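You operate a simulated robot arm through the tools that you are given. There is no shell and no other tool. Be economical: measure what you need, move in short steps, check, and stop when the job is done.

Carry out the task below with a simulated two-armed robot. There is one attempt and no reset: what you move stays moved.

JOB
Stop the loader, set the grey finger's reach screw on 40 and run again.
Fine: panel off button first; free the clamp lever, hold the finger while the screw turns, shut the lever, press the run button and leave it running.

The check looks at the end state, three seconds after you hand in, the way a careful person would. Anything else that was tipped, shoved, dropped, spilled or broken makes it a failure.

ROBOT AND FRAMES
Two 7-joint arms with fingered hands on one trunk, on a base that drives. Base frame: it is fixed to the floor where the robot stands at the start and does not move with it; the origin is under the middle of the robot, x ahead of it, y to its left, z up. Readings come in mm, rad, newtons and seconds.
The left shoulder is at the start at [79, 125, 1118], the right one opposite. With the tool pointing down near the work surface each hand reaches from about 100 to 800 mm from the robot's upright axis, wherever it stands, measured 20 degrees to its own side. Places, roughly: finger clamp lever [1000, 300, 700]; loader panel [900, -200, 1000]; panel off button [700, 0, 1100]; panel run button [800, 100, 1100]; reach screw of the grey finger [900, 400, 800]. Payload 3.6 kg a hand.
Tool frame (each hand has its own): the origin (TCP) lies between the finger pads and is the grasp point; the fingertips stand 30 mm ahead of it; z points along the fingers, y is the line along which they close. The gripper opens to 104 mm. The gripper's body begins 35 mm behind the TCP. The gripper is a hand of 4 fingers: y runs from the thumb to the fingers, the wrist lies at [-15, -104, -178] in the tool frame, and closing takes about 1.5 s.
Orientation is that of the tool frame in the base frame, as a unit quaternion [x, y, z, w]. With the fingers straight down and the wrist toward the robot, the tool's x, y and z point along [0, 1, 0], [1, 0, 0] and [0, 0, -1] of the base frame.

CONTROLS
- The arms move only by the tool nudge_tool. It takes "left_plan", "right_plan" or both (then of equal length, played together; a hand with none holds still); each is a list that holds one entry, the list of rows, each a list of 7 numbers: the turn, a rotation vector about the tool's x, y, z in rad, then the shift along the tool's x, y, z in m, then the finger opening in m, from 0 to 0.104. In form: [[[wx, wy, wz, dx, dy, dz, claw], ...]]. A call has 1 to 20 rows; each row shifts and turns the commanded pose from where the row before left it, along the tool's axes as they then stand. Rows are played at 5 a second. More than 50 mm and 0.15 rad between two rows, or a gripper value outside its range, and nothing of the call is played. A pose out of reach is approached as far as the arm can. The call stops where the force on the tool passes 40 N (or 10 N more than at its start, if that is more) or the arm is blocked; 0.2 s more then pass. Each finger travels about 72 mm/s and halts on what it meets, pressing with about 31 N; the grip force reading is that of the motor and also rises with nothing between the fingers. The clock runs only during rows and for 0.2 s after the last one: add rows that do not move to give the fingers time. The reply holds the time, the measured pose of the TCP, the force on the tool along the base axes, the opening and the grip force, in the units named above and with some noise, with the torque about the TCP (base axes, N m) and any sound that the robot's microphone picked up.
- Cameras (640 x 400 px; columns grow to the right, rows downward): "scene" is now at [187.1, 41.7, 1302]; the picture's right is [0.47, -0.88, 0.00], its down [-0.04, -0.02, -1.00] and it looks along [0.88, 0.47, -0.05] (base axes); focal length 254 px, centre (320, 200). "left" rides on the left gripper at [-61, -92, -130] in its tool frame; the picture's right is [-0.81, -0.28, 0.52], its down [0.53, -0.71, 0.46] and it looks along [0.24, 0.64, 0.72] (tool axes); focal length 275 px, centre (320, 200). "right" rides on the right gripper at [61, -92, -130] in its tool frame; the picture's right is [-0.81, 0.27, -0.52], its down [-0.53, -0.71, 0.46] and it looks along [-0.24, 0.65, 0.72] (tool axes); focal length 275 px, centre (320, 200). There is no depth. A picture from a camera that has moved, and an enlarged one, comes with that camera's place and axes in the base frame and with its lens.
- grab_frame(camera): a new picture of that camera. The clock stands still meanwhile.
- raise_lower(by): slides the trunk up (or, below 0, down) by that many mm; the arms and the scene camera ride with it, the base frame stays. It gives what a move gives, with no picture.
- roll_base(legs): drives the robot by 1 to 6 legs, each [ahead, left, turn to the left] in mm, mm and rad, along the robot's own axes; the way and the turn of a leg run together, so that a leg with both is an arc; at most 1500 mm and 3.142 rad a leg. The arms and the cameras ride along, it lands a little off, and it stops where it bumps. It gives what a move gives.
- grasp_type(shape, hand): the hand has 4 fingers and takes this shape, open, in about a second: jaw (thumb against the fingers, like two jaws); tri (thumb and two fingers); tip (a fingertip pinch); poke (one finger out to press); point (the index stretched); flat (the hand flat); cup (the hand cupped); fist (a fist). The gripper value then closes the fingers along that shape, each until it touches; the sizes above hold for jaw. It gives what a move gives, with no picture.
- aim_head(pan, tilt): turns the head with the scene camera to pan (to the left, within 1.396 rad either way) and tilt (down, from -0.506 to 1.204), counted from straight ahead of the robot. It gives what a move gives.
- enlarge(camera, box): a new picture of the part [left, top, right, bottom] of that camera's present view, enlarged. The clock stands still meanwhile.
- finish_job(): hands the job in; it is judged then, once.

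Go step by step. Nothing tells you exact positions but the pictures and the camera data: compare them with the known pose of the tool, close in by small moves and look again before you grip or let go. The budget is 120 turns and 108 pictures, counting those below and the enlarged ones. Unless the task says otherwise, let go and move clear before handing in.

The tools are called as a command line: name --argument value ..., lists and objects as JSON in quotes. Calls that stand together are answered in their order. nudge_tool: Moves the arms, as the interface text tells. Its arguments: {"type":"object","properties":{"left_plan":{"type":"array"},"right_plan":{"type":"array"}},"required":[]} The other tools are called the same way: raise_lower (by) slides the trunk up or down; grasp_type (shape, hand) gives the hand a shape; roll_base (legs) drives the base; aim_head (pan, tilt) turns the head that bears the scene camera; grab_frame (camera) takes a picture; enlarge (camera, box) takes an enlarged picture of a part of a camera's view; finish_job () hands the job in.

At the start:

```text
clock: 0.0
left_ee_pos: [392.5, 389.2, 1189.2]
left_tool_rot: [0.707, 0.707, 0.001, 0.001]
left_contact_force: [-0.4, 0.7, 1.2]
left_ft_torque: [0.0, 0.01, -0.02]
left_gripper_width: 103.6
left_finger_force: 0.1
left_shape: jaw
right_ee_pos: [484.1, -21.2, 1314.2]
right_tool_rot: [0.707, 0.707, 0.0, 0.0]
right_contact_force: [0.2, 0.1, 1.0]
right_ft_torque: [0.0, -0.03, 0.0]
right_gripper_width: 104.1
right_finger_force: 0.0
right_shape: jaw
trunk travel left (down, up): [-350.0, 186.0]
robot x, y, heading: [2.7, 0.5, 0.001]
head pan, tilt: [0.494, 0.051]
```

scene: 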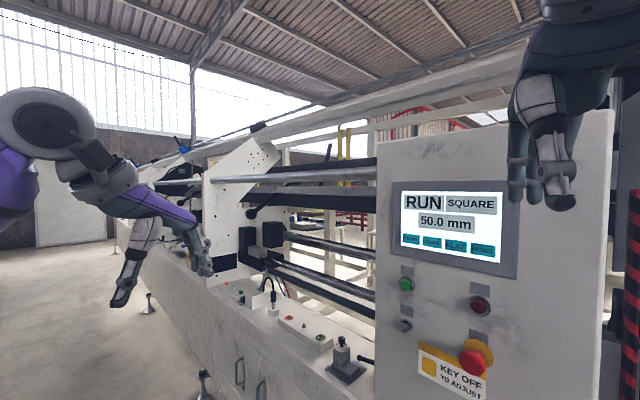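
right: 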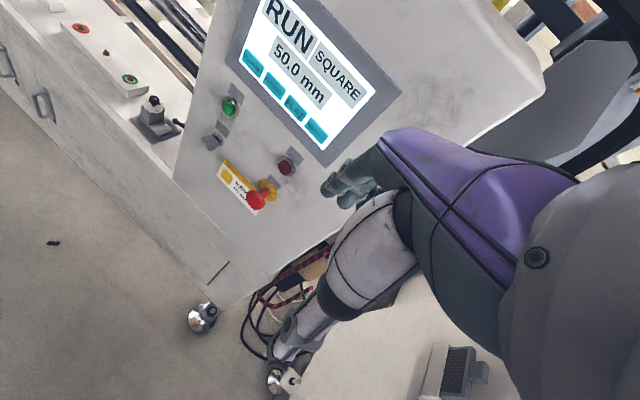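
left: 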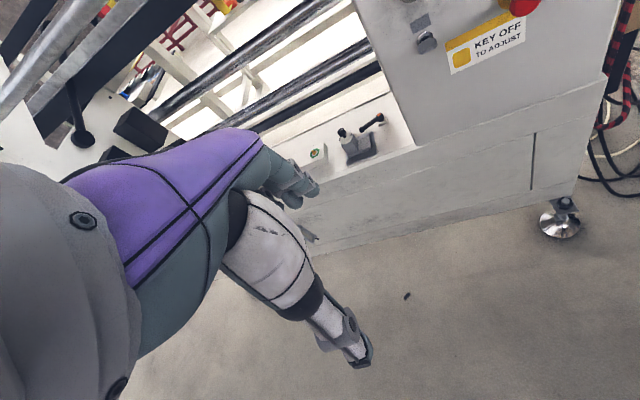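

I see the loader panel (green, red, key, e-stop) and the bed to its left with some fixtures. I look closer at the panel and at the clamp/finger region.

enlarge --camera "scene" --box '[370, 170, 530, 400]'

enlarge --camera "scene" --box '[200, 180, 400, 400]'

```text
1.74 times, centred on (450, 285) of scene
camera zoom: at [187.1, 41.7, 1302.0], right [0.47, -0.88, 0.0], down [-0.04, -0.02, -1.0], along [0.88, 0.47, -0.05], focal length 441 px, centre (94, 52)
```

zoom: 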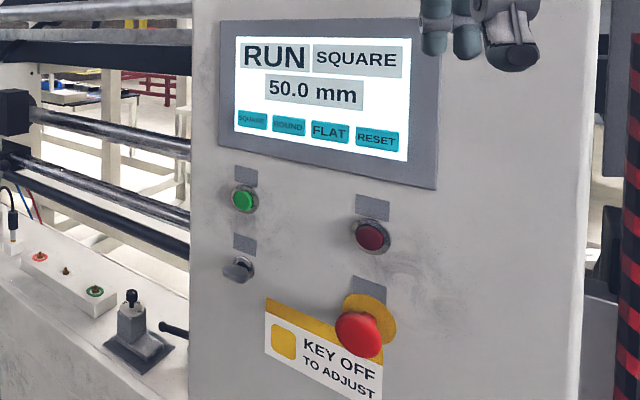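

```text
1.82 times, centred on (300, 290) of scene
camera zoom: at [187.1, 41.7, 1302.0], right [0.47, -0.88, 0.0], down [-0.04, -0.02, -1.0], along [0.88, 0.47, -0.05], focal length 461 px, centre (356, 36)
```

zoom: 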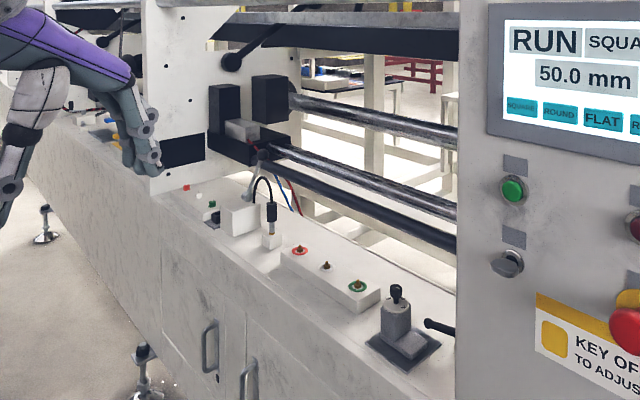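

The red button sits near (745, 0, 1077) and the green one near (796, 142, 1076). The machine is turned about 20°. I now look at the bed area to find the finger, its clamp lever and screw.

aim_head --pan 0.4 --tilt 0.55

grab_frame --camera "scene"

enlarge --camera "scene" --box '[220, 60, 400, 180]'

```text
clock: 0.9
left_ee_pos: [393.9, 389.5, 1189.8]
left_tool_rot: [0.707, 0.707, 0.0, 0.0]
left_contact_force: [0.2, 0.2, 0.3]
left_ft_torque: [-0.04, -0.04, 0.04]
left_gripper_width: 103.8
left_finger_force: 0.1
left_shape: jaw
right_ee_pos: [484.2, -20.8, 1314.0]
right_tool_rot: [0.708, 0.707, -0.001, 0.001]
right_contact_force: [-0.6, 0.4, 0.1]
right_ft_torque: [0.04, -0.07, 0.0]
right_gripper_width: 103.6
right_finger_force: 0.2
right_shape: jaw
trunk travel left (down, up): [-350.0, 186.0]
robot x, y, heading: [-3.8, 1.5, -0.001]
head pan, tilt: [0.4, 0.55]
```

```text
102 pictures are left
camera scene: at [189.5, 33.5, 1256.0], right [0.39, -0.92, 0.0], down [-0.48, -0.2, -0.85], along [0.79, 0.33, -0.52], focal length 254 px, centre (320, 200)
```

scene: 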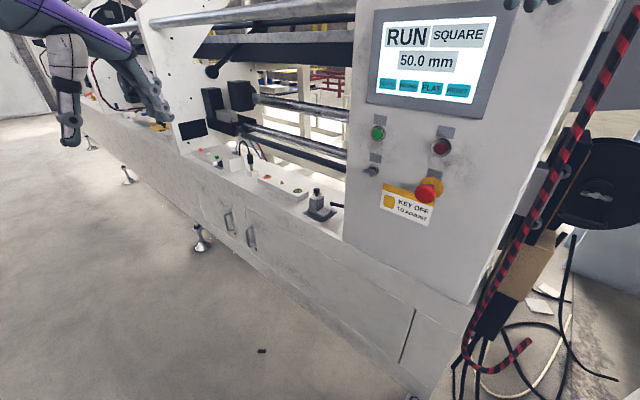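

```text
3.33 times, centred on (310, 120) of scene
camera zoom: at [189.5, 33.5, 1256.0], right [0.39, -0.92, 0.0], down [-0.48, -0.2, -0.85], along [0.79, 0.33, -0.52], focal length 845 px, centre (353, 467)
```

zoom: 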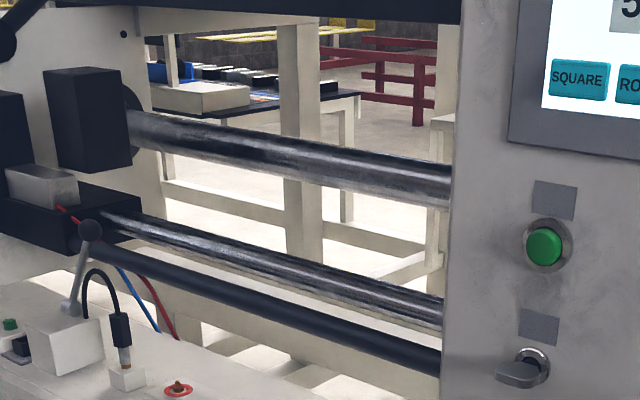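

The grey post on a plate beside the panel is a candidate for the finger. I enlarge it and the rest of the bed.

enlarge --camera "scene" --box '[285, 175, 355, 230]'

enlarge --camera "scene" --box '[190, 130, 310, 210]'

```text
7.27 times, centred on (320, 202) of scene
camera zoom: at [189.5, 33.5, 1256.0], right [0.39, -0.92, 0.0], down [-0.48, -0.2, -0.85], along [0.79, 0.33, -0.52], focal length 1844 px, centre (320, 182)
```

zoom: 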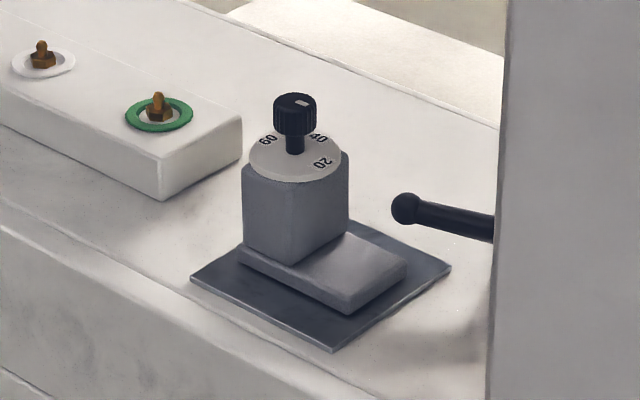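

```text
5.00 times, centred on (250, 170) of scene
camera zoom: at [189.5, 33.5, 1256.0], right [0.39, -0.92, 0.0], down [-0.48, -0.2, -0.85], along [0.79, 0.33, -0.52], focal length 1268 px, centre (670, 350)
```

zoom: 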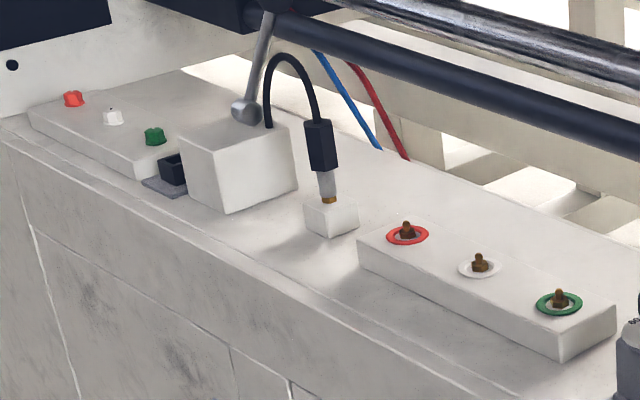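

The black dialled knob (60/40/20) on the grey block is the reach screw, near (940, 361, 795), and the black ball-ended bar beside it is probably the clamp lever. I pull both arms back first, then turn to face the machine squarely and shift left and ahead.

nudge_tool --left_plan '[[[0, 0, 0, 0, -0.025, 0, 0.104], [0, 0, 0, 0, -0.025, 0, 0.104], [0, 0, 0, 0, -0.025, 0, 0.104], [0, 0, 0, 0, -0.025, 0, 0.104]]]' --right_plan '[[[0, 0, 0, 0, -0.04, 0, 0.104], [0, 0, 0, 0, -0.04, 0, 0.104], [0, 0, 0, 0, -0.04, 0, 0.104], [0, 0, 0, 0, -0.04, 0, 0.104]]]'

roll_base --legs '[[0, 0, -0.34], [0, 450, 0], [120, 0, 0]]'

aim_head --pan 0.0 --tilt 0.6

grab_frame --camera "scene"

grab_frame --camera "left"

grab_frame --camera "right"

```text
clock: 1.8
left_ee_pos: [317.8, 389.9, 1190.8]
left_tool_rot: [0.707, 0.707, 0.001, 0.001]
left_contact_force: [-0.6, 0.1, -0.3]
left_ft_torque: [0.01, 0.04, 0.01]
left_gripper_width: 103.7
left_finger_force: 0.0
left_shape: jaw
left hand out of reach, approached as far as the arm can: row 4
right_ee_pos: [366.3, -24.1, 1315.3]
right_tool_rot: [0.717, 0.697, 0.007, -0.008]
right_contact_force: [-0.3, 0.7, -0.1]
right_ft_torque: [0.02, 0.02, 0.02]
right_gripper_width: 103.8
right_finger_force: 0.1
right_shape: jaw
right hand out of reach, approached as far as the arm can: row 4
trunk travel left (down, up): [-350.0, 186.0]
robot x, y, heading: [-0.1, 1.9, 0.001]
head pan, tilt: [0.4, 0.55]
stopped in row 4 (right hand): the force on the tool passed its limit at 89 N (the readings are from after the stop); the commanded pose is now the measured one
```

```text
clock: 8.1
left_ee_pos: [689.6, 643.5, 1190.0]
left_tool_rot: [0.817, 0.577, -0.001, 0.002]
left_contact_force: [-0.5, -0.1, -1.1]
left_ft_torque: [0.0, 0.01, 0.0]
left_gripper_width: 103.9
left_finger_force: 0.1
left_shape: jaw
right_ee_pos: [597.7, 235.3, 1316.1]
right_tool_rot: [0.825, 0.566, 0.009, -0.007]
right_contact_force: [-0.3, -0.3, 0.8]
right_ft_torque: [0.02, 0.0, -0.02]
right_gripper_width: 103.8
right_finger_force: 0.0
right_shape: jaw
trunk travel left (down, up): [-350.0, 186.0]
robot x, y, heading: [258.7, 378.0, -0.341]
head pan, tilt: [0.4, 0.55]
```

```text
clock: 9.0
left_ee_pos: [688.9, 643.1, 1189.2]
left_tool_rot: [0.817, 0.576, 0.0, 0.002]
left_contact_force: [0.8, 0.1, -0.5]
left_ft_torque: [0.01, 0.02, 0.01]
left_gripper_width: 103.8
left_finger_force: 0.0
left_shape: jaw
right_ee_pos: [599.1, 230.8, 1316.6]
right_tool_rot: [0.828, 0.56, 0.012, -0.011]
right_contact_force: [6.9, -35.9, 7.2]
right_ft_torque: [3.77, 1.08, 1.91]
right_gripper_width: 104.0
right_finger_force: 0.0
right_shape: jaw
trunk travel left (down, up): [-350.0, 186.0]
robot x, y, heading: [260.9, 379.7, -0.338]
head pan, tilt: [0.0, 0.6]
```

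```text
98 pictures are left
camera scene: at [447.9, 333.9, 1253.0], right [-0.11, -0.99, 0.0], down [-0.55, 0.06, -0.84], along [0.83, -0.09, -0.55], focal length 254 px, centre (320, 200)
```

scene: 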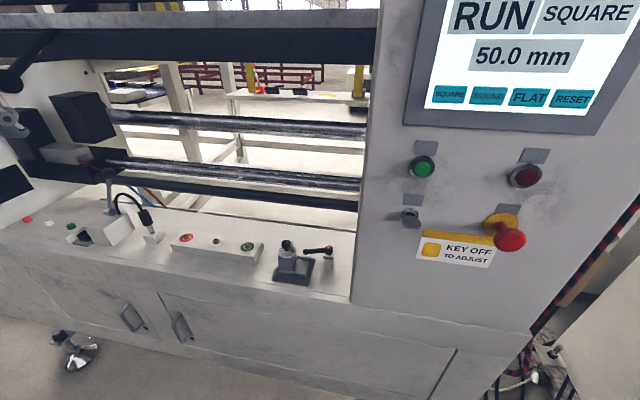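

```text
97 pictures are left
camera left: at [583.3, 616.5, 1320.1], right [-0.53, -0.67, -0.52], down [-0.49, 0.74, -0.46], along [0.69, 0.01, -0.72], focal length 275 px, centre (320, 200)
```

left: 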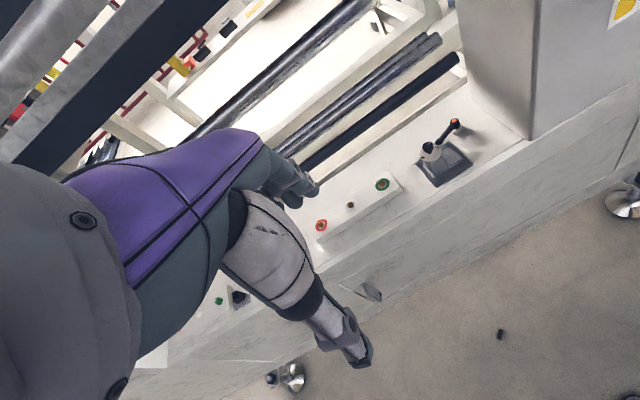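

```text
96 pictures are left
camera right: at [535.0, 317.1, 1448.8], right [-0.05, -0.87, 0.49], down [-0.86, -0.21, -0.47], along [0.51, -0.44, -0.74], focal length 275 px, centre (320, 200)
```

right: 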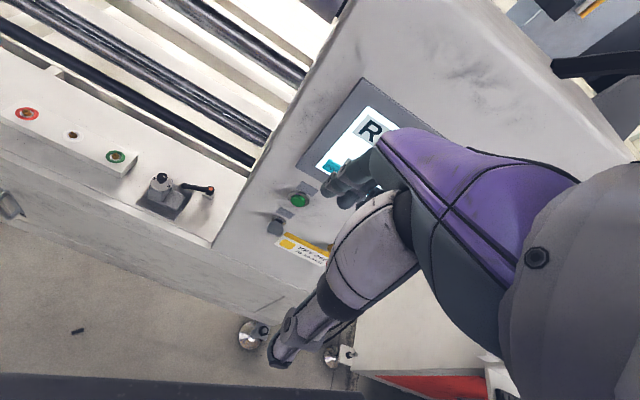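

The head appears to be blocked by the retracted right arm (36 N on the hand). I move the right hand a little right and ahead, then re-aim the head.

nudge_tool --right_plan '[[[0, 0, 0, -0.02, 0.02, 0, 0.104], [0, 0, 0, -0.04, 0.015, 0, 0.104], [0, 0, 0, -0.04, 0.015, 0, 0.104], [0, 0, 0, -0.04, 0, 0, 0.104]]]'

aim_head --pan 0.0 --tilt 0.6

grab_frame --camera "scene"

```text
clock: 10.0
left_ee_pos: [687.5, 641.9, 1190.8]
left_tool_rot: [0.817, 0.577, 0.001, 0.002]
left_contact_force: [-0.3, 0.3, 0.4]
left_ft_torque: [0.01, 0.01, -0.02]
left_gripper_width: 103.8
left_finger_force: 0.0
left_shape: jaw
right_ee_pos: [590.1, 86.6, 1310.3]
right_tool_rot: [0.824, 0.566, 0.009, -0.008]
right_contact_force: [0.3, -0.1, 1.4]
right_ft_torque: [-0.01, -0.02, 0.0]
right_gripper_width: 103.8
right_finger_force: 0.1
right_shape: jaw
trunk travel left (down, up): [-350.0, 186.0]
robot x, y, heading: [257.7, 382.0, -0.339]
head pan, tilt: [0.0, 0.6]
```

```text
clock: 10.6
left_ee_pos: [688.5, 642.4, 1190.6]
left_tool_rot: [0.817, 0.576, 0.0, 0.002]
left_contact_force: [0.4, 0.0, 0.1]
left_ft_torque: [-0.03, 0.0, 0.02]
left_gripper_width: 103.6
left_finger_force: 0.0
left_shape: jaw
right_ee_pos: [591.3, 88.0, 1309.9]
right_tool_rot: [0.825, 0.566, 0.009, -0.008]
right_contact_force: [0.1, 0.4, 0.0]
right_ft_torque: [-0.03, 0.03, 0.02]
right_gripper_width: 103.9
right_finger_force: 0.0
right_shape: jaw
trunk travel left (down, up): [-350.0, 186.0]
robot x, y, heading: [255.3, 381.0, -0.34]
head pan, tilt: [0.0, 0.6]
```

```text
95 pictures are left
camera scene: at [443.1, 314.5, 1251.4], right [-0.33, -0.94, 0.0], down [-0.53, 0.19, -0.83], along [0.78, -0.28, -0.56], focal length 254 px, centre (320, 200)
```

scene: 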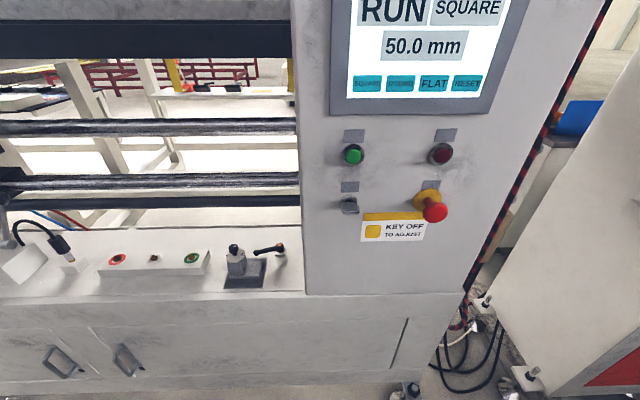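

The head now faces the machine square-on. I enlarge the finger and the button group.

enlarge --camera "scene" --box '[205, 225, 305, 300]'

enlarge --camera "scene" --box '[320, 120, 470, 250]'

enlarge --camera "left" --box '[400, 100, 500, 200]'

```text
5.33 times, centred on (255, 262) of scene
camera zoom: at [443.1, 314.5, 1251.4], right [-0.33, -0.94, 0.0], down [-0.53, 0.19, -0.83], along [0.78, -0.28, -0.56], focal length 1352 px, centre (667, -133)
```

zoom: 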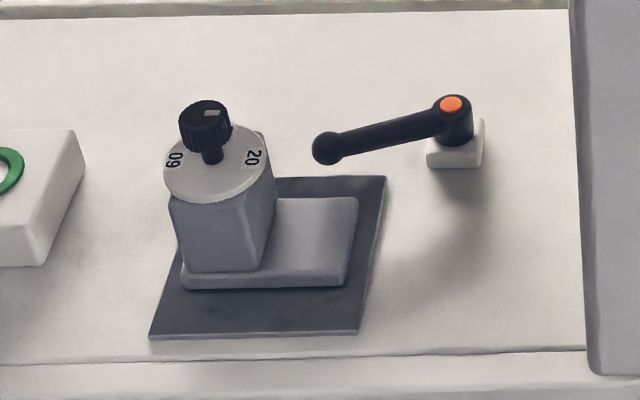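

```text
3.08 times, centred on (395, 185) of scene
camera zoom: at [443.1, 314.5, 1251.4], right [-0.33, -0.94, 0.0], down [-0.53, 0.19, -0.83], along [0.78, -0.28, -0.56], focal length 780 px, centre (89, 246)
```

zoom: 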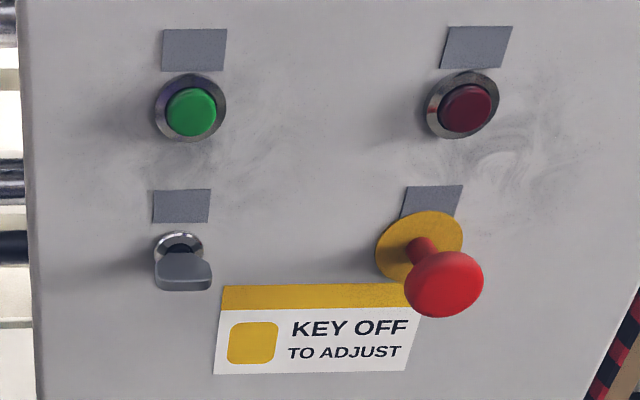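

```text
4.00 times, centred on (450, 150) of left
camera zoom: at [583.5, 616.6, 1320.1], right [-0.53, -0.67, -0.52], down [-0.49, 0.74, -0.46], along [0.69, 0.01, -0.72], focal length 1101 px, centre (-200, 400)
```

zoom: 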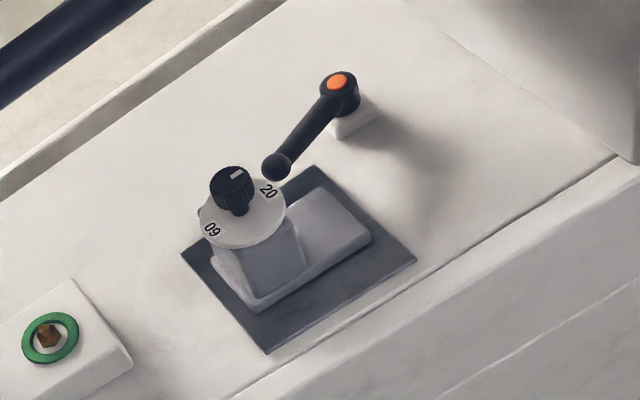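

Triangulated: screw knob top (948, 366, 798), lever pivot (982, 247, 735), lever ball (972, 316, 733). Next I shape the right hand for poking, lower it to button height and tilt it forward.

grasp_type --shape "poke" --hand "right"

nudge_tool --right_plan '[[[0, 0, 0, 0, 0, 0.04, 0.104], [0, 0, 0, 0, 0, 0.04, 0.104], [0, 0, 0, 0, 0, 0.04, 0.104], [0, 0, 0, 0, 0, 0.04, 0.104], [0, 0, 0, 0, 0, 0.04, 0.104], [-0.14, 0, 0, 0, 0.008, 0, 0.104], [-0.14, 0, 0, 0, 0.008, 0, 0.104], [-0.14, 0, 0, 0, 0.008, 0, 0.104], [-0.14, 0, 0, 0, 0.008, 0.002, 0.104], [-0.14, 0, 0, 0, 0.006, 0.002, 0.104], [-0.14, 0, 0, 0, 0.005, 0.004, 0.104]]]'

grab_frame --camera "scene"

grab_frame --camera "right"

```text
clock: 11.5
left_ee_pos: [690.2, 643.8, 1191.0]
left_tool_rot: [0.817, 0.576, 0.001, 0.002]
left_contact_force: [-0.2, 0.1, 0.3]
left_ft_torque: [0.02, 0.01, 0.0]
left_gripper_width: 103.7
left_finger_force: 0.0
left_shape: jaw
right_ee_pos: [591.0, 88.4, 1309.5]
right_tool_rot: [0.825, 0.566, 0.009, -0.007]
right_contact_force: [-0.1, -0.3, -0.3]
right_ft_torque: [-0.01, 0.0, 0.0]
right_gripper_width: 0.0
right_finger_force: 0.0
right_shape: poke
trunk travel left (down, up): [-350.0, 186.0]
robot x, y, heading: [257.1, 378.6, -0.343]
head pan, tilt: [0.0, 0.6]
```

```text
clock: 13.9
left_ee_pos: [689.5, 643.8, 1190.8]
left_tool_rot: [0.817, 0.577, 0.001, 0.002]
left_contact_force: [-0.2, 0.4, -0.6]
left_ft_torque: [0.02, -0.02, -0.02]
left_gripper_width: 103.5
left_finger_force: 0.1
left_shape: jaw
right_ee_pos: [689.8, 62.2, 1146.1]
right_tool_rot: [0.756, 0.513, 0.238, 0.329]
right_contact_force: [-0.6, 1.2, 0.3]
right_ft_torque: [-0.02, -0.01, 0.02]
right_gripper_width: 0.0
right_finger_force: 0.2
right_shape: poke
right hand out of reach, approached as far as the arm can: row 8, 9, 10, 11
trunk travel left (down, up): [-350.0, 186.0]
robot x, y, heading: [258.6, 379.9, -0.345]
head pan, tilt: [0.0, 0.6]
```

```text
91 pictures are left
camera scene: at [443.1, 314.2, 1251.3], right [-0.33, -0.94, 0.0], down [-0.53, 0.19, -0.82], along [0.78, -0.28, -0.57], focal length 254 px, centre (320, 200)
```

scene: 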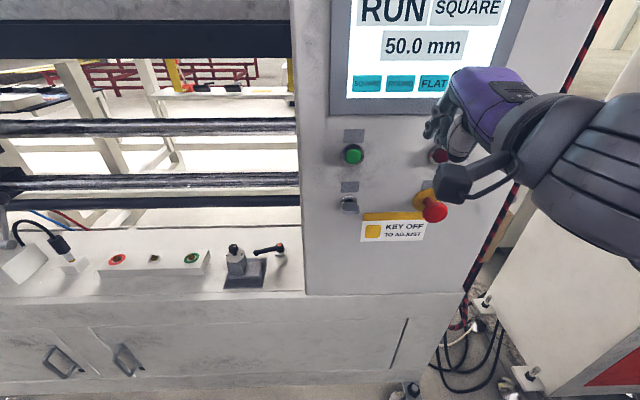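

```text
90 pictures are left
camera right: at [563.9, 174.9, 1165.9], right [-0.48, -0.7, 0.53], down [-0.31, -0.43, -0.85], along [0.82, -0.58, -0.01], focal length 275 px, centre (320, 200)
```

right: 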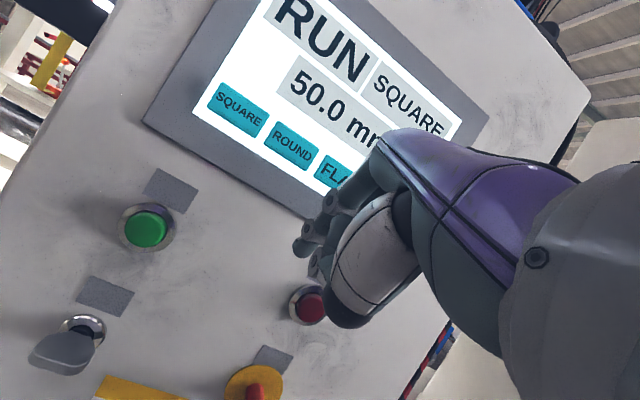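

The hand could not fold that far, so it's nearer the panel than I planned. I back the base off 120 mm for room and look at the finger shape.

roll_base --legs '[[-120, 0, 0]]'

enlarge --camera "scene" --box '[320, 80, 520, 240]'

grab_frame --camera "right"

grab_frame --camera "left"

```text
clock: 15.1
left_ee_pos: [574.0, 683.4, 1189.3]
left_tool_rot: [0.817, 0.576, 0.0, 0.002]
left_contact_force: [0.2, 0.6, 0.0]
left_ft_torque: [-0.02, -0.03, 0.02]
left_gripper_width: 103.6
left_finger_force: 0.1
left_shape: jaw
right_ee_pos: [574.9, 104.0, 1145.5]
right_tool_rot: [0.757, 0.513, 0.238, 0.329]
right_contact_force: [-0.5, 0.4, -0.3]
right_ft_torque: [-0.02, -0.04, -0.01]
right_gripper_width: 0.0
right_finger_force: 0.0
right_shape: poke
trunk travel left (down, up): [-350.0, 186.0]
robot x, y, heading: [141.6, 420.2, -0.341]
head pan, tilt: [0.0, 0.6]
```

```text
2.50 times, centred on (420, 160) of scene
camera zoom: at [328.3, 354.8, 1251.5], right [-0.34, -0.94, 0.0], down [-0.53, 0.19, -0.83], along [0.78, -0.28, -0.56], focal length 634 px, centre (70, 300)
```

zoom: 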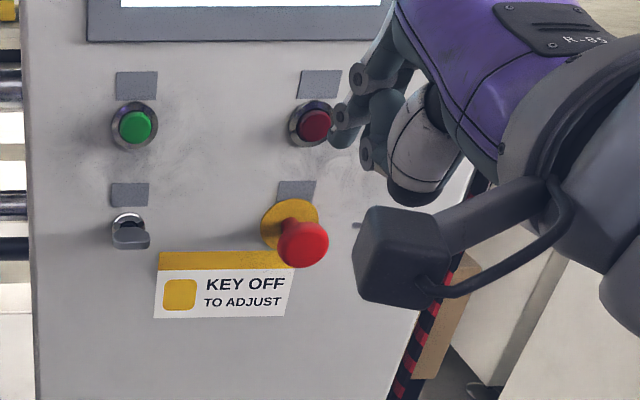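

```text
88 pictures are left
camera right: at [449.1, 215.3, 1166.3], right [-0.48, -0.69, 0.53], down [-0.32, -0.43, -0.85], along [0.82, -0.58, -0.01], focal length 275 px, centre (320, 200)
```

right: 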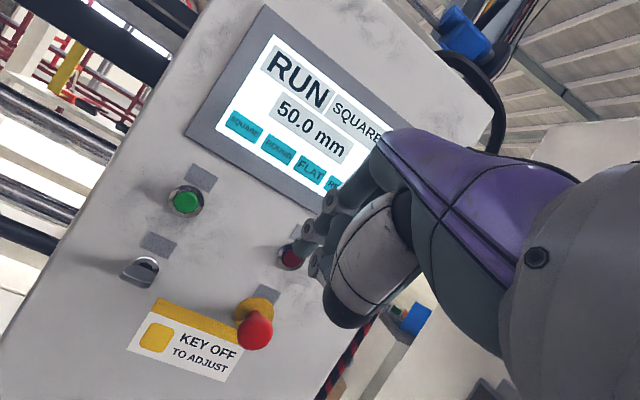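

```text
87 pictures are left
camera left: at [469.1, 656.7, 1320.2], right [-0.53, -0.67, -0.52], down [-0.49, 0.74, -0.46], along [0.69, 0.01, -0.72], focal length 275 px, centre (320, 200)
```

left: 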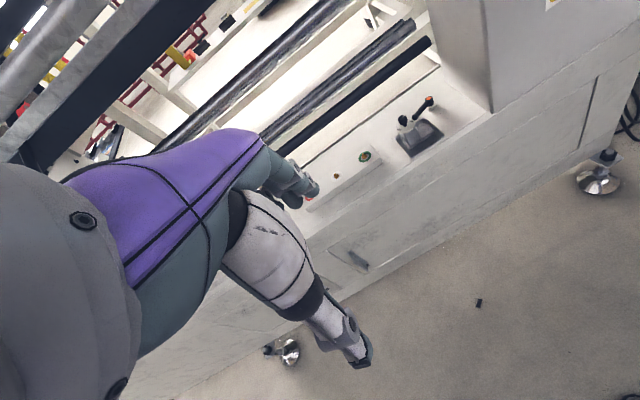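

I zoom in on the fingers to find the poking tip.

enlarge --camera "right" --box '[260, 160, 400, 340]'

enlarge --camera "scene" --box '[395, 80, 475, 150]'

```text
2.22 times, centred on (330, 250) of right
camera zoom: at [449.1, 215.3, 1166.3], right [-0.48, -0.69, 0.53], down [-0.32, -0.43, -0.85], along [0.82, -0.58, -0.01], focal length 612 px, centre (298, 89)
```

zoom: 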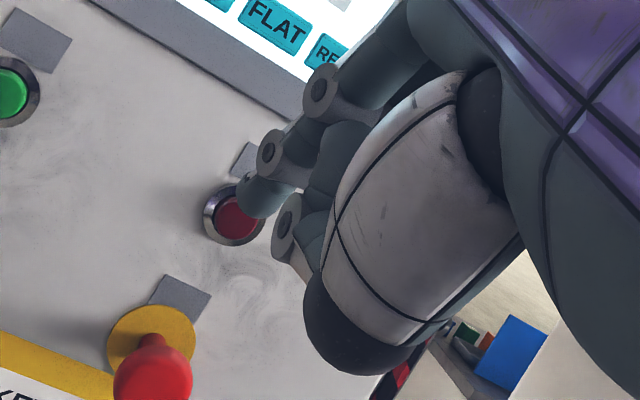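

```text
5.71 times, centred on (435, 115) of scene
camera zoom: at [328.3, 354.8, 1251.5], right [-0.34, -0.94, 0.0], down [-0.53, 0.19, -0.83], along [0.78, -0.28, -0.56], focal length 1449 px, centre (-337, 686)
```

zoom: 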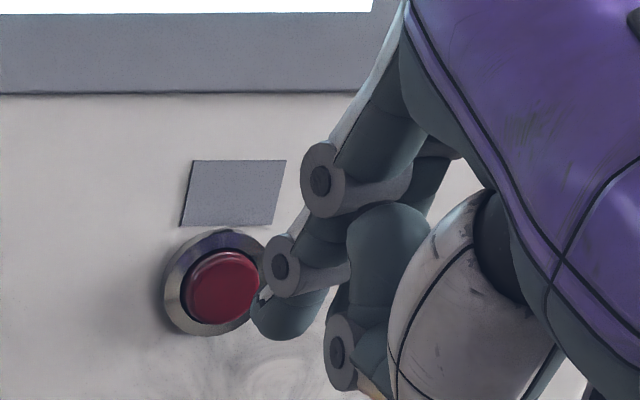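

The extended index tip is at about (594, 105, 1127), 25 mm ahead of the TCP. The red button is near (740, 1, 1078), so I approach to about 60 mm short of it and check.

nudge_tool --right_plan '[[[0, 0, 0, -0.012, 0.0093, 0.0286, 0.104], [0, 0, 0, -0.012, 0.0093, 0.0286, 0.104], [0, 0, 0, -0.012, 0.0093, 0.0286, 0.104], [0, 0, 0, -0.012, 0.0093, 0.0286, 0.104]]]'

enlarge --camera "scene" --box '[360, 80, 480, 180]'

enlarge --camera "right" --box '[240, 160, 400, 320]'

```text
clock: 16.1
left_ee_pos: [576.0, 683.0, 1190.5]
left_tool_rot: [0.818, 0.576, 0.0, 0.002]
left_contact_force: [0.3, -0.1, -0.2]
left_ft_torque: [-0.01, -0.03, 0.0]
left_gripper_width: 103.8
left_finger_force: 0.0
left_shape: jaw
right_ee_pos: [629.3, 36.6, 1125.6]
right_tool_rot: [0.758, 0.513, 0.236, 0.327]
right_contact_force: [-1.1, 0.8, 0.2]
right_ft_torque: [-0.01, -0.02, 0.02]
right_gripper_width: 0.0
right_finger_force: 0.0
right_shape: poke
right hand out of reach, approached as far as the arm can: row 2, 3, 4
trunk travel left (down, up): [-350.0, 186.0]
robot x, y, heading: [145.7, 421.6, -0.34]
head pan, tilt: [0.0, 0.6]
```

```text
4.00 times, centred on (420, 130) of scene
camera zoom: at [329.0, 355.0, 1251.4], right [-0.34, -0.94, 0.0], down [-0.53, 0.19, -0.83], along [0.78, -0.28, -0.56], focal length 1014 px, centre (-80, 480)
```

zoom: 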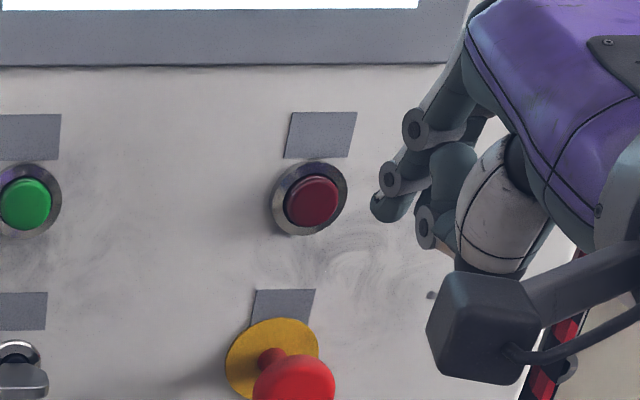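

```text
2.50 times, centred on (320, 240) of right
camera zoom: at [502.4, 148.9, 1146.5], right [-0.48, -0.7, 0.53], down [-0.32, -0.43, -0.85], along [0.82, -0.58, -0.02], focal length 688 px, centre (320, 100)
```

zoom: 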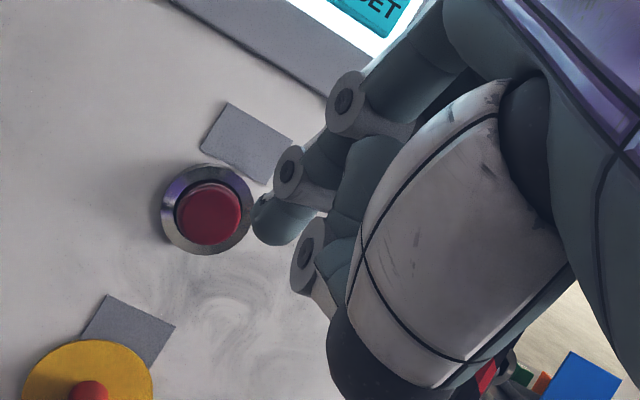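

The pose is at the arm's limit here because the forearm is too folded. I back off further to extend the arm, keeping the hand at its place.

roll_base --legs '[[-150, -120, 0]]'

nudge_tool --right_plan '[[[0, 0, 0, 0.0, 0.02, 0.022, 0.104], [0, 0, 0, 0.0, 0.02, 0.022, 0.104], [0, 0, 0, 0.0, 0.02, 0.022, 0.104]]]'

```text
clock: 17.9
left_ee_pos: [395.5, 619.9, 1189.3]
left_tool_rot: [0.818, 0.575, 0.0, 0.002]
left_contact_force: [-0.1, -0.4, 0.2]
left_ft_torque: [-0.02, 0.0, -0.01]
left_gripper_width: 103.7
left_finger_force: 0.1
left_shape: jaw
right_ee_pos: [448.1, -28.2, 1123.9]
right_tool_rot: [0.757, 0.513, 0.236, 0.328]
right_contact_force: [-0.4, -0.5, 0.2]
right_ft_torque: [-0.03, -0.02, -0.02]
right_gripper_width: 0.0
right_finger_force: 0.0
right_shape: poke
trunk travel left (down, up): [-350.0, 186.0]
robot x, y, heading: [-34.3, 359.2, -0.344]
head pan, tilt: [0.0, 0.6]
```

```text
clock: 18.6
left_ee_pos: [395.9, 618.6, 1189.6]
left_tool_rot: [0.818, 0.576, -0.001, 0.001]
left_contact_force: [-0.1, 0.0, -0.3]
left_ft_torque: [0.0, 0.01, -0.06]
left_gripper_width: 103.5
left_finger_force: 0.1
left_shape: jaw
right_ee_pos: [531.0, -61.5, 1125.0]
right_tool_rot: [0.758, 0.514, 0.234, 0.325]
right_contact_force: [0.8, -0.1, 1.0]
right_ft_torque: [0.03, 0.0, -0.02]
right_gripper_width: 0.2
right_finger_force: 0.1
right_shape: poke
trunk travel left (down, up): [-350.0, 186.0]
robot x, y, heading: [-33.4, 355.0, -0.341]
head pan, tilt: [0.0, 0.6]
```

Reach is fine now. I move the tip to about 45 mm in front of the red button.

nudge_tool --right_plan '[[[0, 0, 0, 0.0305, 0.0112, 0.0236, 0.104], [0, 0, 0, 0.0305, 0.0112, 0.0236, 0.104], [0, 0, 0, 0.0305, 0.0112, 0.0236, 0.104], [0, 0, 0, 0.0305, 0.0112, 0.0236, 0.104]]]'

aim_head --pan -0.2 --tilt 0.4

grab_frame --camera "scene"

enlarge --camera "right" --box '[200, 140, 400, 320]'

```text
clock: 19.6
left_ee_pos: [396.2, 619.1, 1189.6]
left_tool_rot: [0.818, 0.576, 0.0, 0.002]
left_contact_force: [-0.1, 0.2, -0.6]
left_ft_torque: [0.03, 0.0, 0.01]
left_gripper_width: 103.7
left_finger_force: 0.2
left_shape: jaw
right_ee_pos: [658.2, -14.7, 1109.8]
right_tool_rot: [0.758, 0.513, 0.236, 0.327]
right_contact_force: [-0.2, 0.3, 0.5]
right_ft_torque: [0.02, 0.03, 0.01]
right_gripper_width: 0.0
right_finger_force: 0.0
right_shape: poke
right hand out of reach, approached as far as the arm can: row 1, 2
trunk travel left (down, up): [-350.0, 186.0]
robot x, y, heading: [-31.5, 360.0, -0.342]
head pan, tilt: [0.0, 0.6]
```

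```text
clock: 20.4
left_ee_pos: [395.7, 618.9, 1190.1]
left_tool_rot: [0.818, 0.576, 0.001, 0.002]
left_contact_force: [0.0, 0.1, -0.2]
left_ft_torque: [0.01, 0.02, 0.04]
left_gripper_width: 103.5
left_finger_force: 0.1
left_shape: jaw
right_ee_pos: [657.4, -14.6, 1110.3]
right_tool_rot: [0.758, 0.514, 0.236, 0.326]
right_contact_force: [-0.2, -0.1, 0.8]
right_ft_torque: [-0.02, 0.0, -0.03]
right_gripper_width: 0.0
right_finger_force: 0.1
right_shape: poke
trunk travel left (down, up): [-350.0, 186.0]
robot x, y, heading: [-35.8, 357.6, -0.343]
head pan, tilt: [-0.201, 0.4]
```

```text
82 pictures are left
camera scene: at [145.2, 272.4, 1269.5], right [-0.52, -0.86, 0.0], down [-0.33, 0.2, -0.92], along [0.79, -0.48, -0.39], focal length 254 px, centre (320, 200)
```

scene: 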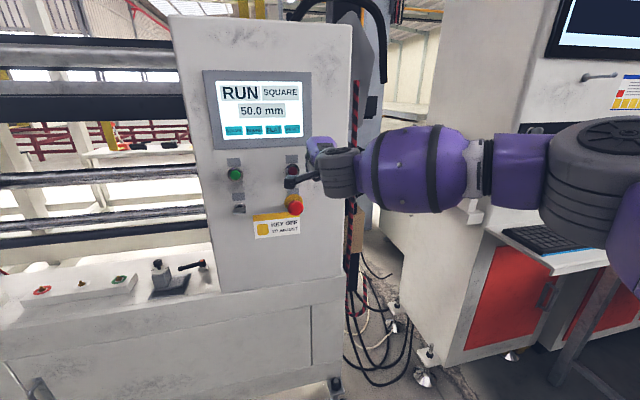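

```text
2.22 times, centred on (300, 230) of right
camera zoom: at [530.4, 97.1, 1131.3], right [-0.48, -0.7, 0.53], down [-0.32, -0.43, -0.85], along [0.82, -0.58, -0.02], focal length 612 px, centre (364, 133)
```

zoom: 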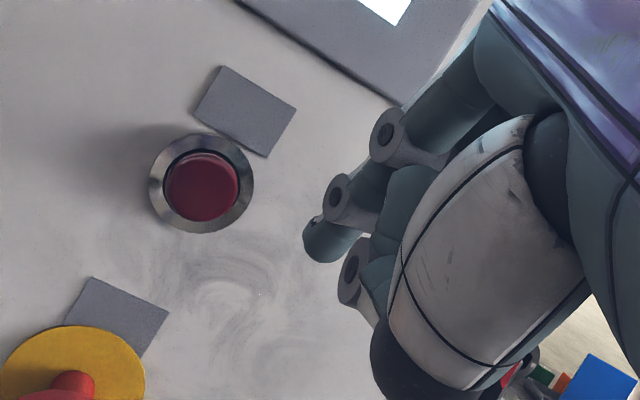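

The button is at (740, -1, 1078) and the tip at (677, -14, 1093). I line up sideways and in height first.

nudge_tool --right_plan '[[[0, 0, 0, 0.017, 0.0, 0.01, 0.104], [0, 0, 0, 0.017, 0.0, 0.01, 0.104], [0, 0, 0, 0, 0, 0, 0.104]]]'

enlarge --camera "right" --box '[200, 140, 400, 320]'

```text
clock: 21.2
left_ee_pos: [395.3, 619.4, 1189.8]
left_tool_rot: [0.818, 0.575, 0.0, 0.002]
left_contact_force: [-0.9, -0.2, 0.0]
left_ft_torque: [-0.01, -0.03, 0.01]
left_gripper_width: 104.0
left_finger_force: 0.0
left_shape: jaw
right_ee_pos: [682.9, 11.5, 1097.8]
right_tool_rot: [0.757, 0.514, 0.236, 0.326]
right_contact_force: [-0.4, 0.5, 0.5]
right_ft_torque: [0.03, 0.02, 0.01]
right_gripper_width: 0.0
right_finger_force: 0.0
right_shape: poke
trunk travel left (down, up): [-350.0, 186.0]
robot x, y, heading: [-33.7, 355.8, -0.341]
head pan, tilt: [-0.201, 0.4]
```

```text
2.22 times, centred on (300, 230) of right
camera zoom: at [556.5, 123.9, 1119.6], right [-0.48, -0.7, 0.53], down [-0.32, -0.43, -0.85], along [0.82, -0.58, -0.02], focal length 612 px, centre (364, 133)
```

zoom: 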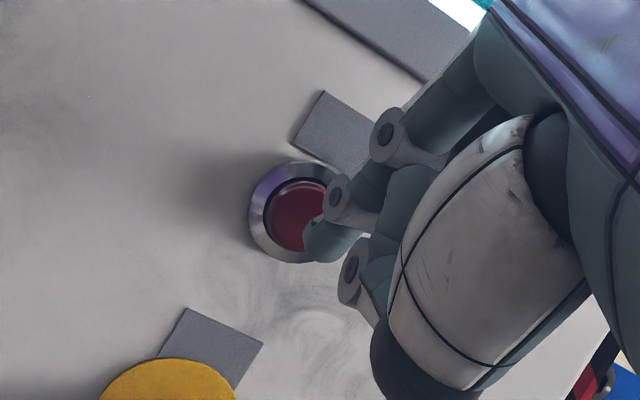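

The tip is aligned with the button and about 39 mm short. I creep straight toward the panel.

nudge_tool --right_plan '[[[0, 0, 0, 0, 0.0054, 0.006, 0.104], [0, 0, 0, 0, 0.0054, 0.006, 0.104], [0, 0, 0, 0, 0.0054, 0.006, 0.104], [0, 0, 0, 0, 0.0, 0.0, 0.104]]]'

enlarge --camera "right" --box '[200, 140, 400, 320]'

```text
clock: 22.2
left_ee_pos: [395.9, 620.0, 1190.8]
left_tool_rot: [0.817, 0.576, 0.0, 0.002]
left_contact_force: [0.5, -0.2, -0.1]
left_ft_torque: [-0.01, -0.02, -0.02]
left_gripper_width: 103.9
left_finger_force: 0.1
left_shape: jaw
right_ee_pos: [705.6, 3.2, 1099.1]
right_tool_rot: [0.758, 0.513, 0.235, 0.327]
right_contact_force: [-0.2, 0.2, -0.3]
right_ft_torque: [0.0, 0.0, -0.01]
right_gripper_width: 0.0
right_finger_force: 0.0
right_shape: poke
trunk travel left (down, up): [-350.0, 186.0]
robot x, y, heading: [-34.5, 359.4, -0.343]
head pan, tilt: [-0.201, 0.4]
```

```text
2.22 times, centred on (300, 230) of right
camera zoom: at [579.4, 115.4, 1120.3], right [-0.48, -0.7, 0.53], down [-0.32, -0.43, -0.85], along [0.82, -0.58, -0.02], focal length 612 px, centre (364, 133)
```

zoom: 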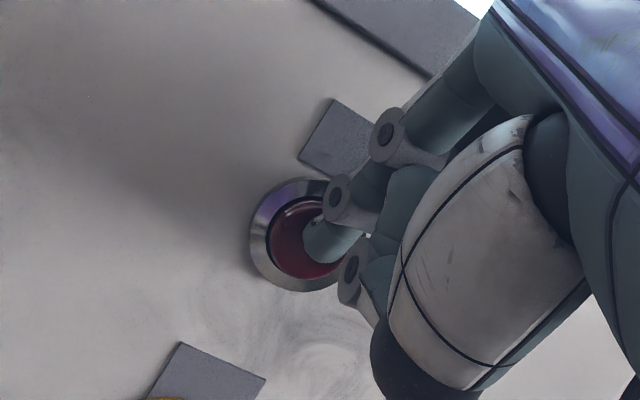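

About 14 mm remain; I press in small steps.

nudge_tool --right_plan '[[[0, 0, 0, 0, 0.0023, 0.0042, 0.104], [0, 0, 0, 0, 0.0023, 0.0042, 0.104], [0, 0, 0, 0, 0.0023, 0.0035, 0.104], [0, 0, 0, 0, 0.0025, 0.0028, 0.104]]]'

grab_frame --camera "scene"

enlarge --camera "right" --box '[200, 140, 400, 320]'

```text
clock: 23.2
left_ee_pos: [391.6, 620.9, 1191.2]
left_tool_rot: [0.818, 0.575, 0.002, 0.003]
left_contact_force: [0.0, 0.4, -0.1]
left_ft_torque: [0.03, -0.01, 0.02]
left_gripper_width: 103.8
left_finger_force: 0.1
left_shape: jaw
right_ee_pos: [717.8, 0.3, 1099.1]
right_tool_rot: [0.756, 0.515, 0.238, 0.327]
right_contact_force: [-26.9, 13.8, 5.0]
right_ft_torque: [0.19, 0.39, 0.14]
right_gripper_width: 0.1
right_finger_force: 0.1
right_shape: poke
trunk travel left (down, up): [-350.0, 186.0]
robot x, y, heading: [-36.6, 356.4, -0.338]
head pan, tilt: [-0.201, 0.4]
heard: click
```

```text
78 pictures are left
camera scene: at [140.4, 274.7, 1270.4], right [-0.52, -0.86, 0.0], down [-0.33, 0.2, -0.92], along [0.79, -0.48, -0.39], focal length 254 px, centre (320, 200)
```

scene: 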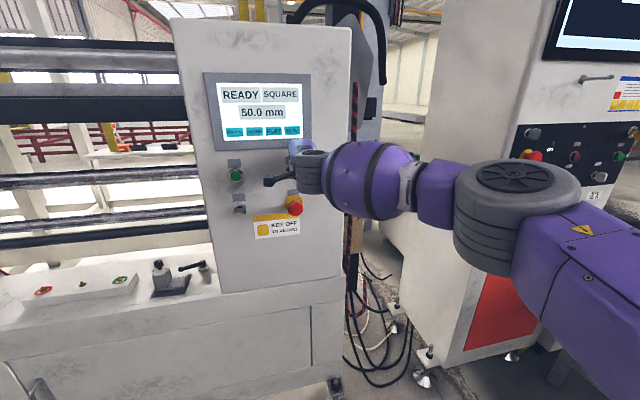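

```text
2.22 times, centred on (300, 230) of right
camera zoom: at [591.1, 112.3, 1120.4], right [-0.48, -0.7, 0.53], down [-0.32, -0.43, -0.85], along [0.82, -0.57, -0.02], focal length 612 px, centre (364, 133)
```

zoom: 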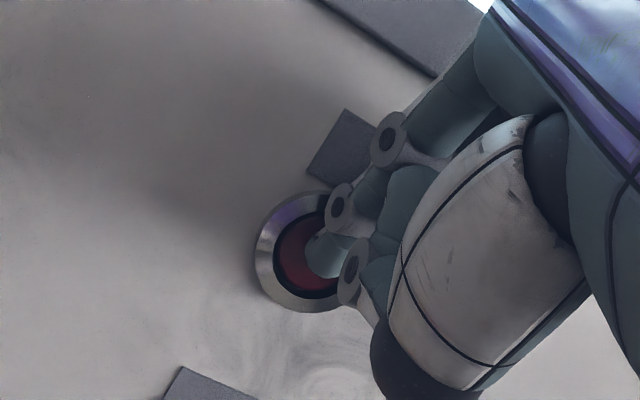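

A click came and the panel now reads READY, so the loader is stopped. I retract the right hand and bring it back to pointing down, ready for the finger work.

nudge_tool --right_plan '[[[0, 0, 0, 0, -0.0167, -0.0186, 0.104], [0, 0, 0, 0, -0.0167, -0.0186, 0.104], [0, 0, 0, 0, -0.0167, -0.0186, 0.104], [0, 0, 0, 0, -0.0167, -0.0186, 0.104], [0.14, 0, 0, 0, -0.025, -0.02, 0.104], [0.14, 0, 0, 0, -0.025, -0.02, 0.104], [0.14, 0, 0, 0, -0.03, -0.02, 0.104], [0.14, 0, 0, 0, -0.03, -0.02, 0.104], [0.14, 0, 0, 0, -0.03, -0.02, 0.104], [0.14, 0, 0, 0, -0.03, -0.02, 0.104]]]'

grasp_type --shape "tip" --hand "right"

enlarge --camera "scene" --box '[190, 60, 320, 250]'

```text
clock: 25.4
left_ee_pos: [395.9, 618.7, 1191.1]
left_tool_rot: [0.818, 0.576, 0.0, 0.002]
left_contact_force: [-1.1, -0.2, -0.2]
left_ft_torque: [0.0, 0.0, 0.01]
left_gripper_width: 103.5
left_finger_force: 0.0
left_shape: jaw
right_ee_pos: [439.1, 102.9, 1125.2]
right_tool_rot: [0.824, 0.566, 0.005, -0.011]
right_contact_force: [1.3, -0.1, -0.1]
right_ft_torque: [-0.02, 0.01, 0.01]
right_gripper_width: 0.1
right_finger_force: 0.1
right_shape: poke
trunk travel left (down, up): [-350.0, 186.0]
robot x, y, heading: [-34.8, 358.9, -0.345]
head pan, tilt: [-0.201, 0.4]
```

```text
clock: 26.3
left_ee_pos: [396.1, 619.3, 1190.1]
left_tool_rot: [0.818, 0.575, 0.001, 0.002]
left_contact_force: [-0.7, -0.4, 0.0]
left_ft_torque: [0.03, 0.0, 0.0]
left_gripper_width: 103.6
left_finger_force: 0.0
left_shape: jaw
right_ee_pos: [441.4, 104.1, 1123.7]
right_tool_rot: [0.825, 0.565, 0.006, -0.01]
right_contact_force: [-0.1, -0.2, 0.8]
right_ft_torque: [0.02, -0.02, -0.01]
right_gripper_width: 103.7
right_finger_force: 0.1
right_shape: tip
trunk travel left (down, up): [-350.0, 186.0]
robot x, y, heading: [-36.6, 356.8, -0.344]
head pan, tilt: [-0.201, 0.4]
```

```text
2.11 times, centred on (255, 155) of scene
camera zoom: at [145.1, 272.4, 1269.6], right [-0.52, -0.86, 0.0], down [-0.33, 0.2, -0.92], along [0.79, -0.48, -0.39], focal length 534 px, centre (457, 295)
```

zoom: 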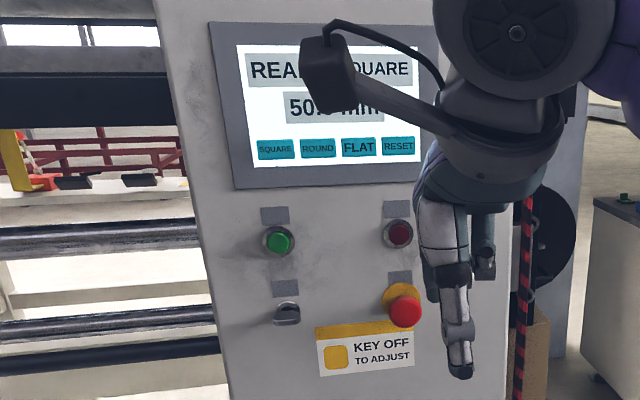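

Next I draw the right hand in a bit and drive in front of the finger.

nudge_tool --right_plan '[[[0, 0, 0, 0, -0.03, 0, 0.104], [0, 0, 0, 0, -0.03, 0, 0.104], [0, 0, 0, 0, -0.03, 0, 0.104], [0, 0, 0, 0, -0.03, 0, 0.104]]]'

roll_base --legs '[[0, 276, 0], [250, 0, 0]]'

aim_head --pan 0.0 --tilt 0.8

grab_frame --camera "scene"

```text
clock: 27.3
left_ee_pos: [396.3, 619.9, 1190.2]
left_tool_rot: [0.818, 0.575, 0.0, 0.002]
left_contact_force: [-0.9, 0.2, 0.1]
left_ft_torque: [-0.01, -0.02, 0.02]
left_gripper_width: 103.3
left_finger_force: 0.1
left_shape: jaw
right_ee_pos: [327.9, 147.9, 1127.2]
right_tool_rot: [0.825, 0.565, 0.007, -0.011]
right_contact_force: [-0.1, 0.1, -0.7]
right_ft_torque: [0.0, 0.0, 0.02]
right_gripper_width: 104.0
right_finger_force: 0.1
right_shape: tip
trunk travel left (down, up): [-350.0, 186.0]
robot x, y, heading: [-34.3, 354.7, -0.337]
head pan, tilt: [-0.201, 0.4]
```

```text
clock: 31.7
left_ee_pos: [723.7, 793.2, 1189.7]
left_tool_rot: [0.817, 0.577, -0.001, 0.002]
left_contact_force: [-1.0, 0.1, 0.2]
left_ft_torque: [-0.01, 0.0, 0.02]
left_gripper_width: 103.5
left_finger_force: 0.1
left_shape: jaw
right_ee_pos: [658.3, 322.2, 1127.3]
right_tool_rot: [0.823, 0.568, 0.007, -0.01]
right_contact_force: [0.1, 1.2, -0.6]
right_ft_torque: [-0.01, 0.01, 0.02]
right_gripper_width: 103.9
right_finger_force: 0.1
right_shape: tip
trunk travel left (down, up): [-350.0, 186.0]
robot x, y, heading: [293.6, 530.8, -0.34]
head pan, tilt: [-0.201, 0.4]
```

```text
clock: 32.6
left_ee_pos: [722.1, 793.3, 1190.1]
left_tool_rot: [0.816, 0.577, 0.0, 0.002]
left_contact_force: [0.3, 0.0, -0.3]
left_ft_torque: [0.0, -0.01, 0.01]
left_gripper_width: 103.7
left_finger_force: 0.1
left_shape: jaw
right_ee_pos: [657.3, 322.6, 1127.5]
right_tool_rot: [0.824, 0.567, 0.006, -0.011]
right_contact_force: [0.0, 0.2, 0.1]
right_ft_torque: [0.01, 0.02, 0.01]
right_gripper_width: 103.9
right_finger_force: 0.0
right_shape: tip
trunk travel left (down, up): [-350.0, 186.0]
robot x, y, heading: [292.4, 529.3, -0.336]
head pan, tilt: [0.0, 0.799]
```

```text
75 pictures are left
camera scene: at [470.2, 466.3, 1234.6], right [-0.33, -0.94, 0.0], down [-0.68, 0.24, -0.7], along [0.66, -0.23, -0.72], focal length 254 px, centre (320, 200)
```

scene: 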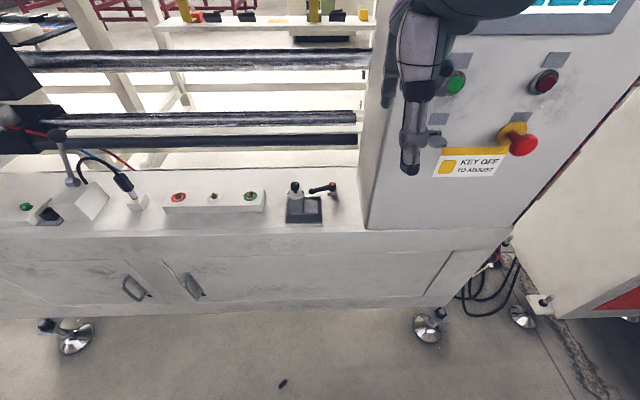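

enlarge --camera "scene" --box '[275, 172, 365, 232]'

grab_frame --camera "right"

```text
6.67 times, centred on (320, 202) of scene
camera zoom: at [470.2, 466.3, 1234.6], right [-0.33, -0.94, 0.0], down [-0.68, 0.24, -0.7], along [0.66, -0.23, -0.72], focal length 1690 px, centre (320, 187)
```

zoom: 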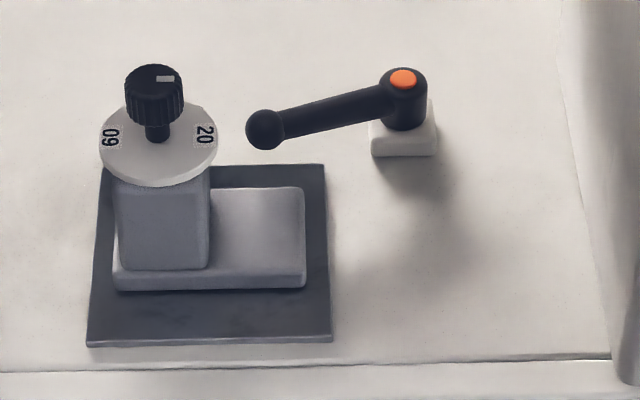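

```text
73 pictures are left
camera right: at [593.6, 407.5, 1259.6], right [-0.03, -0.87, 0.5], down [-0.86, -0.23, -0.46], along [0.51, -0.44, -0.74], focal length 275 px, centre (320, 200)
```

right: 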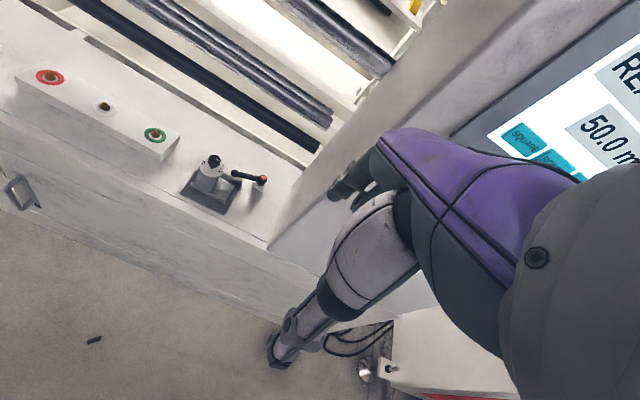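

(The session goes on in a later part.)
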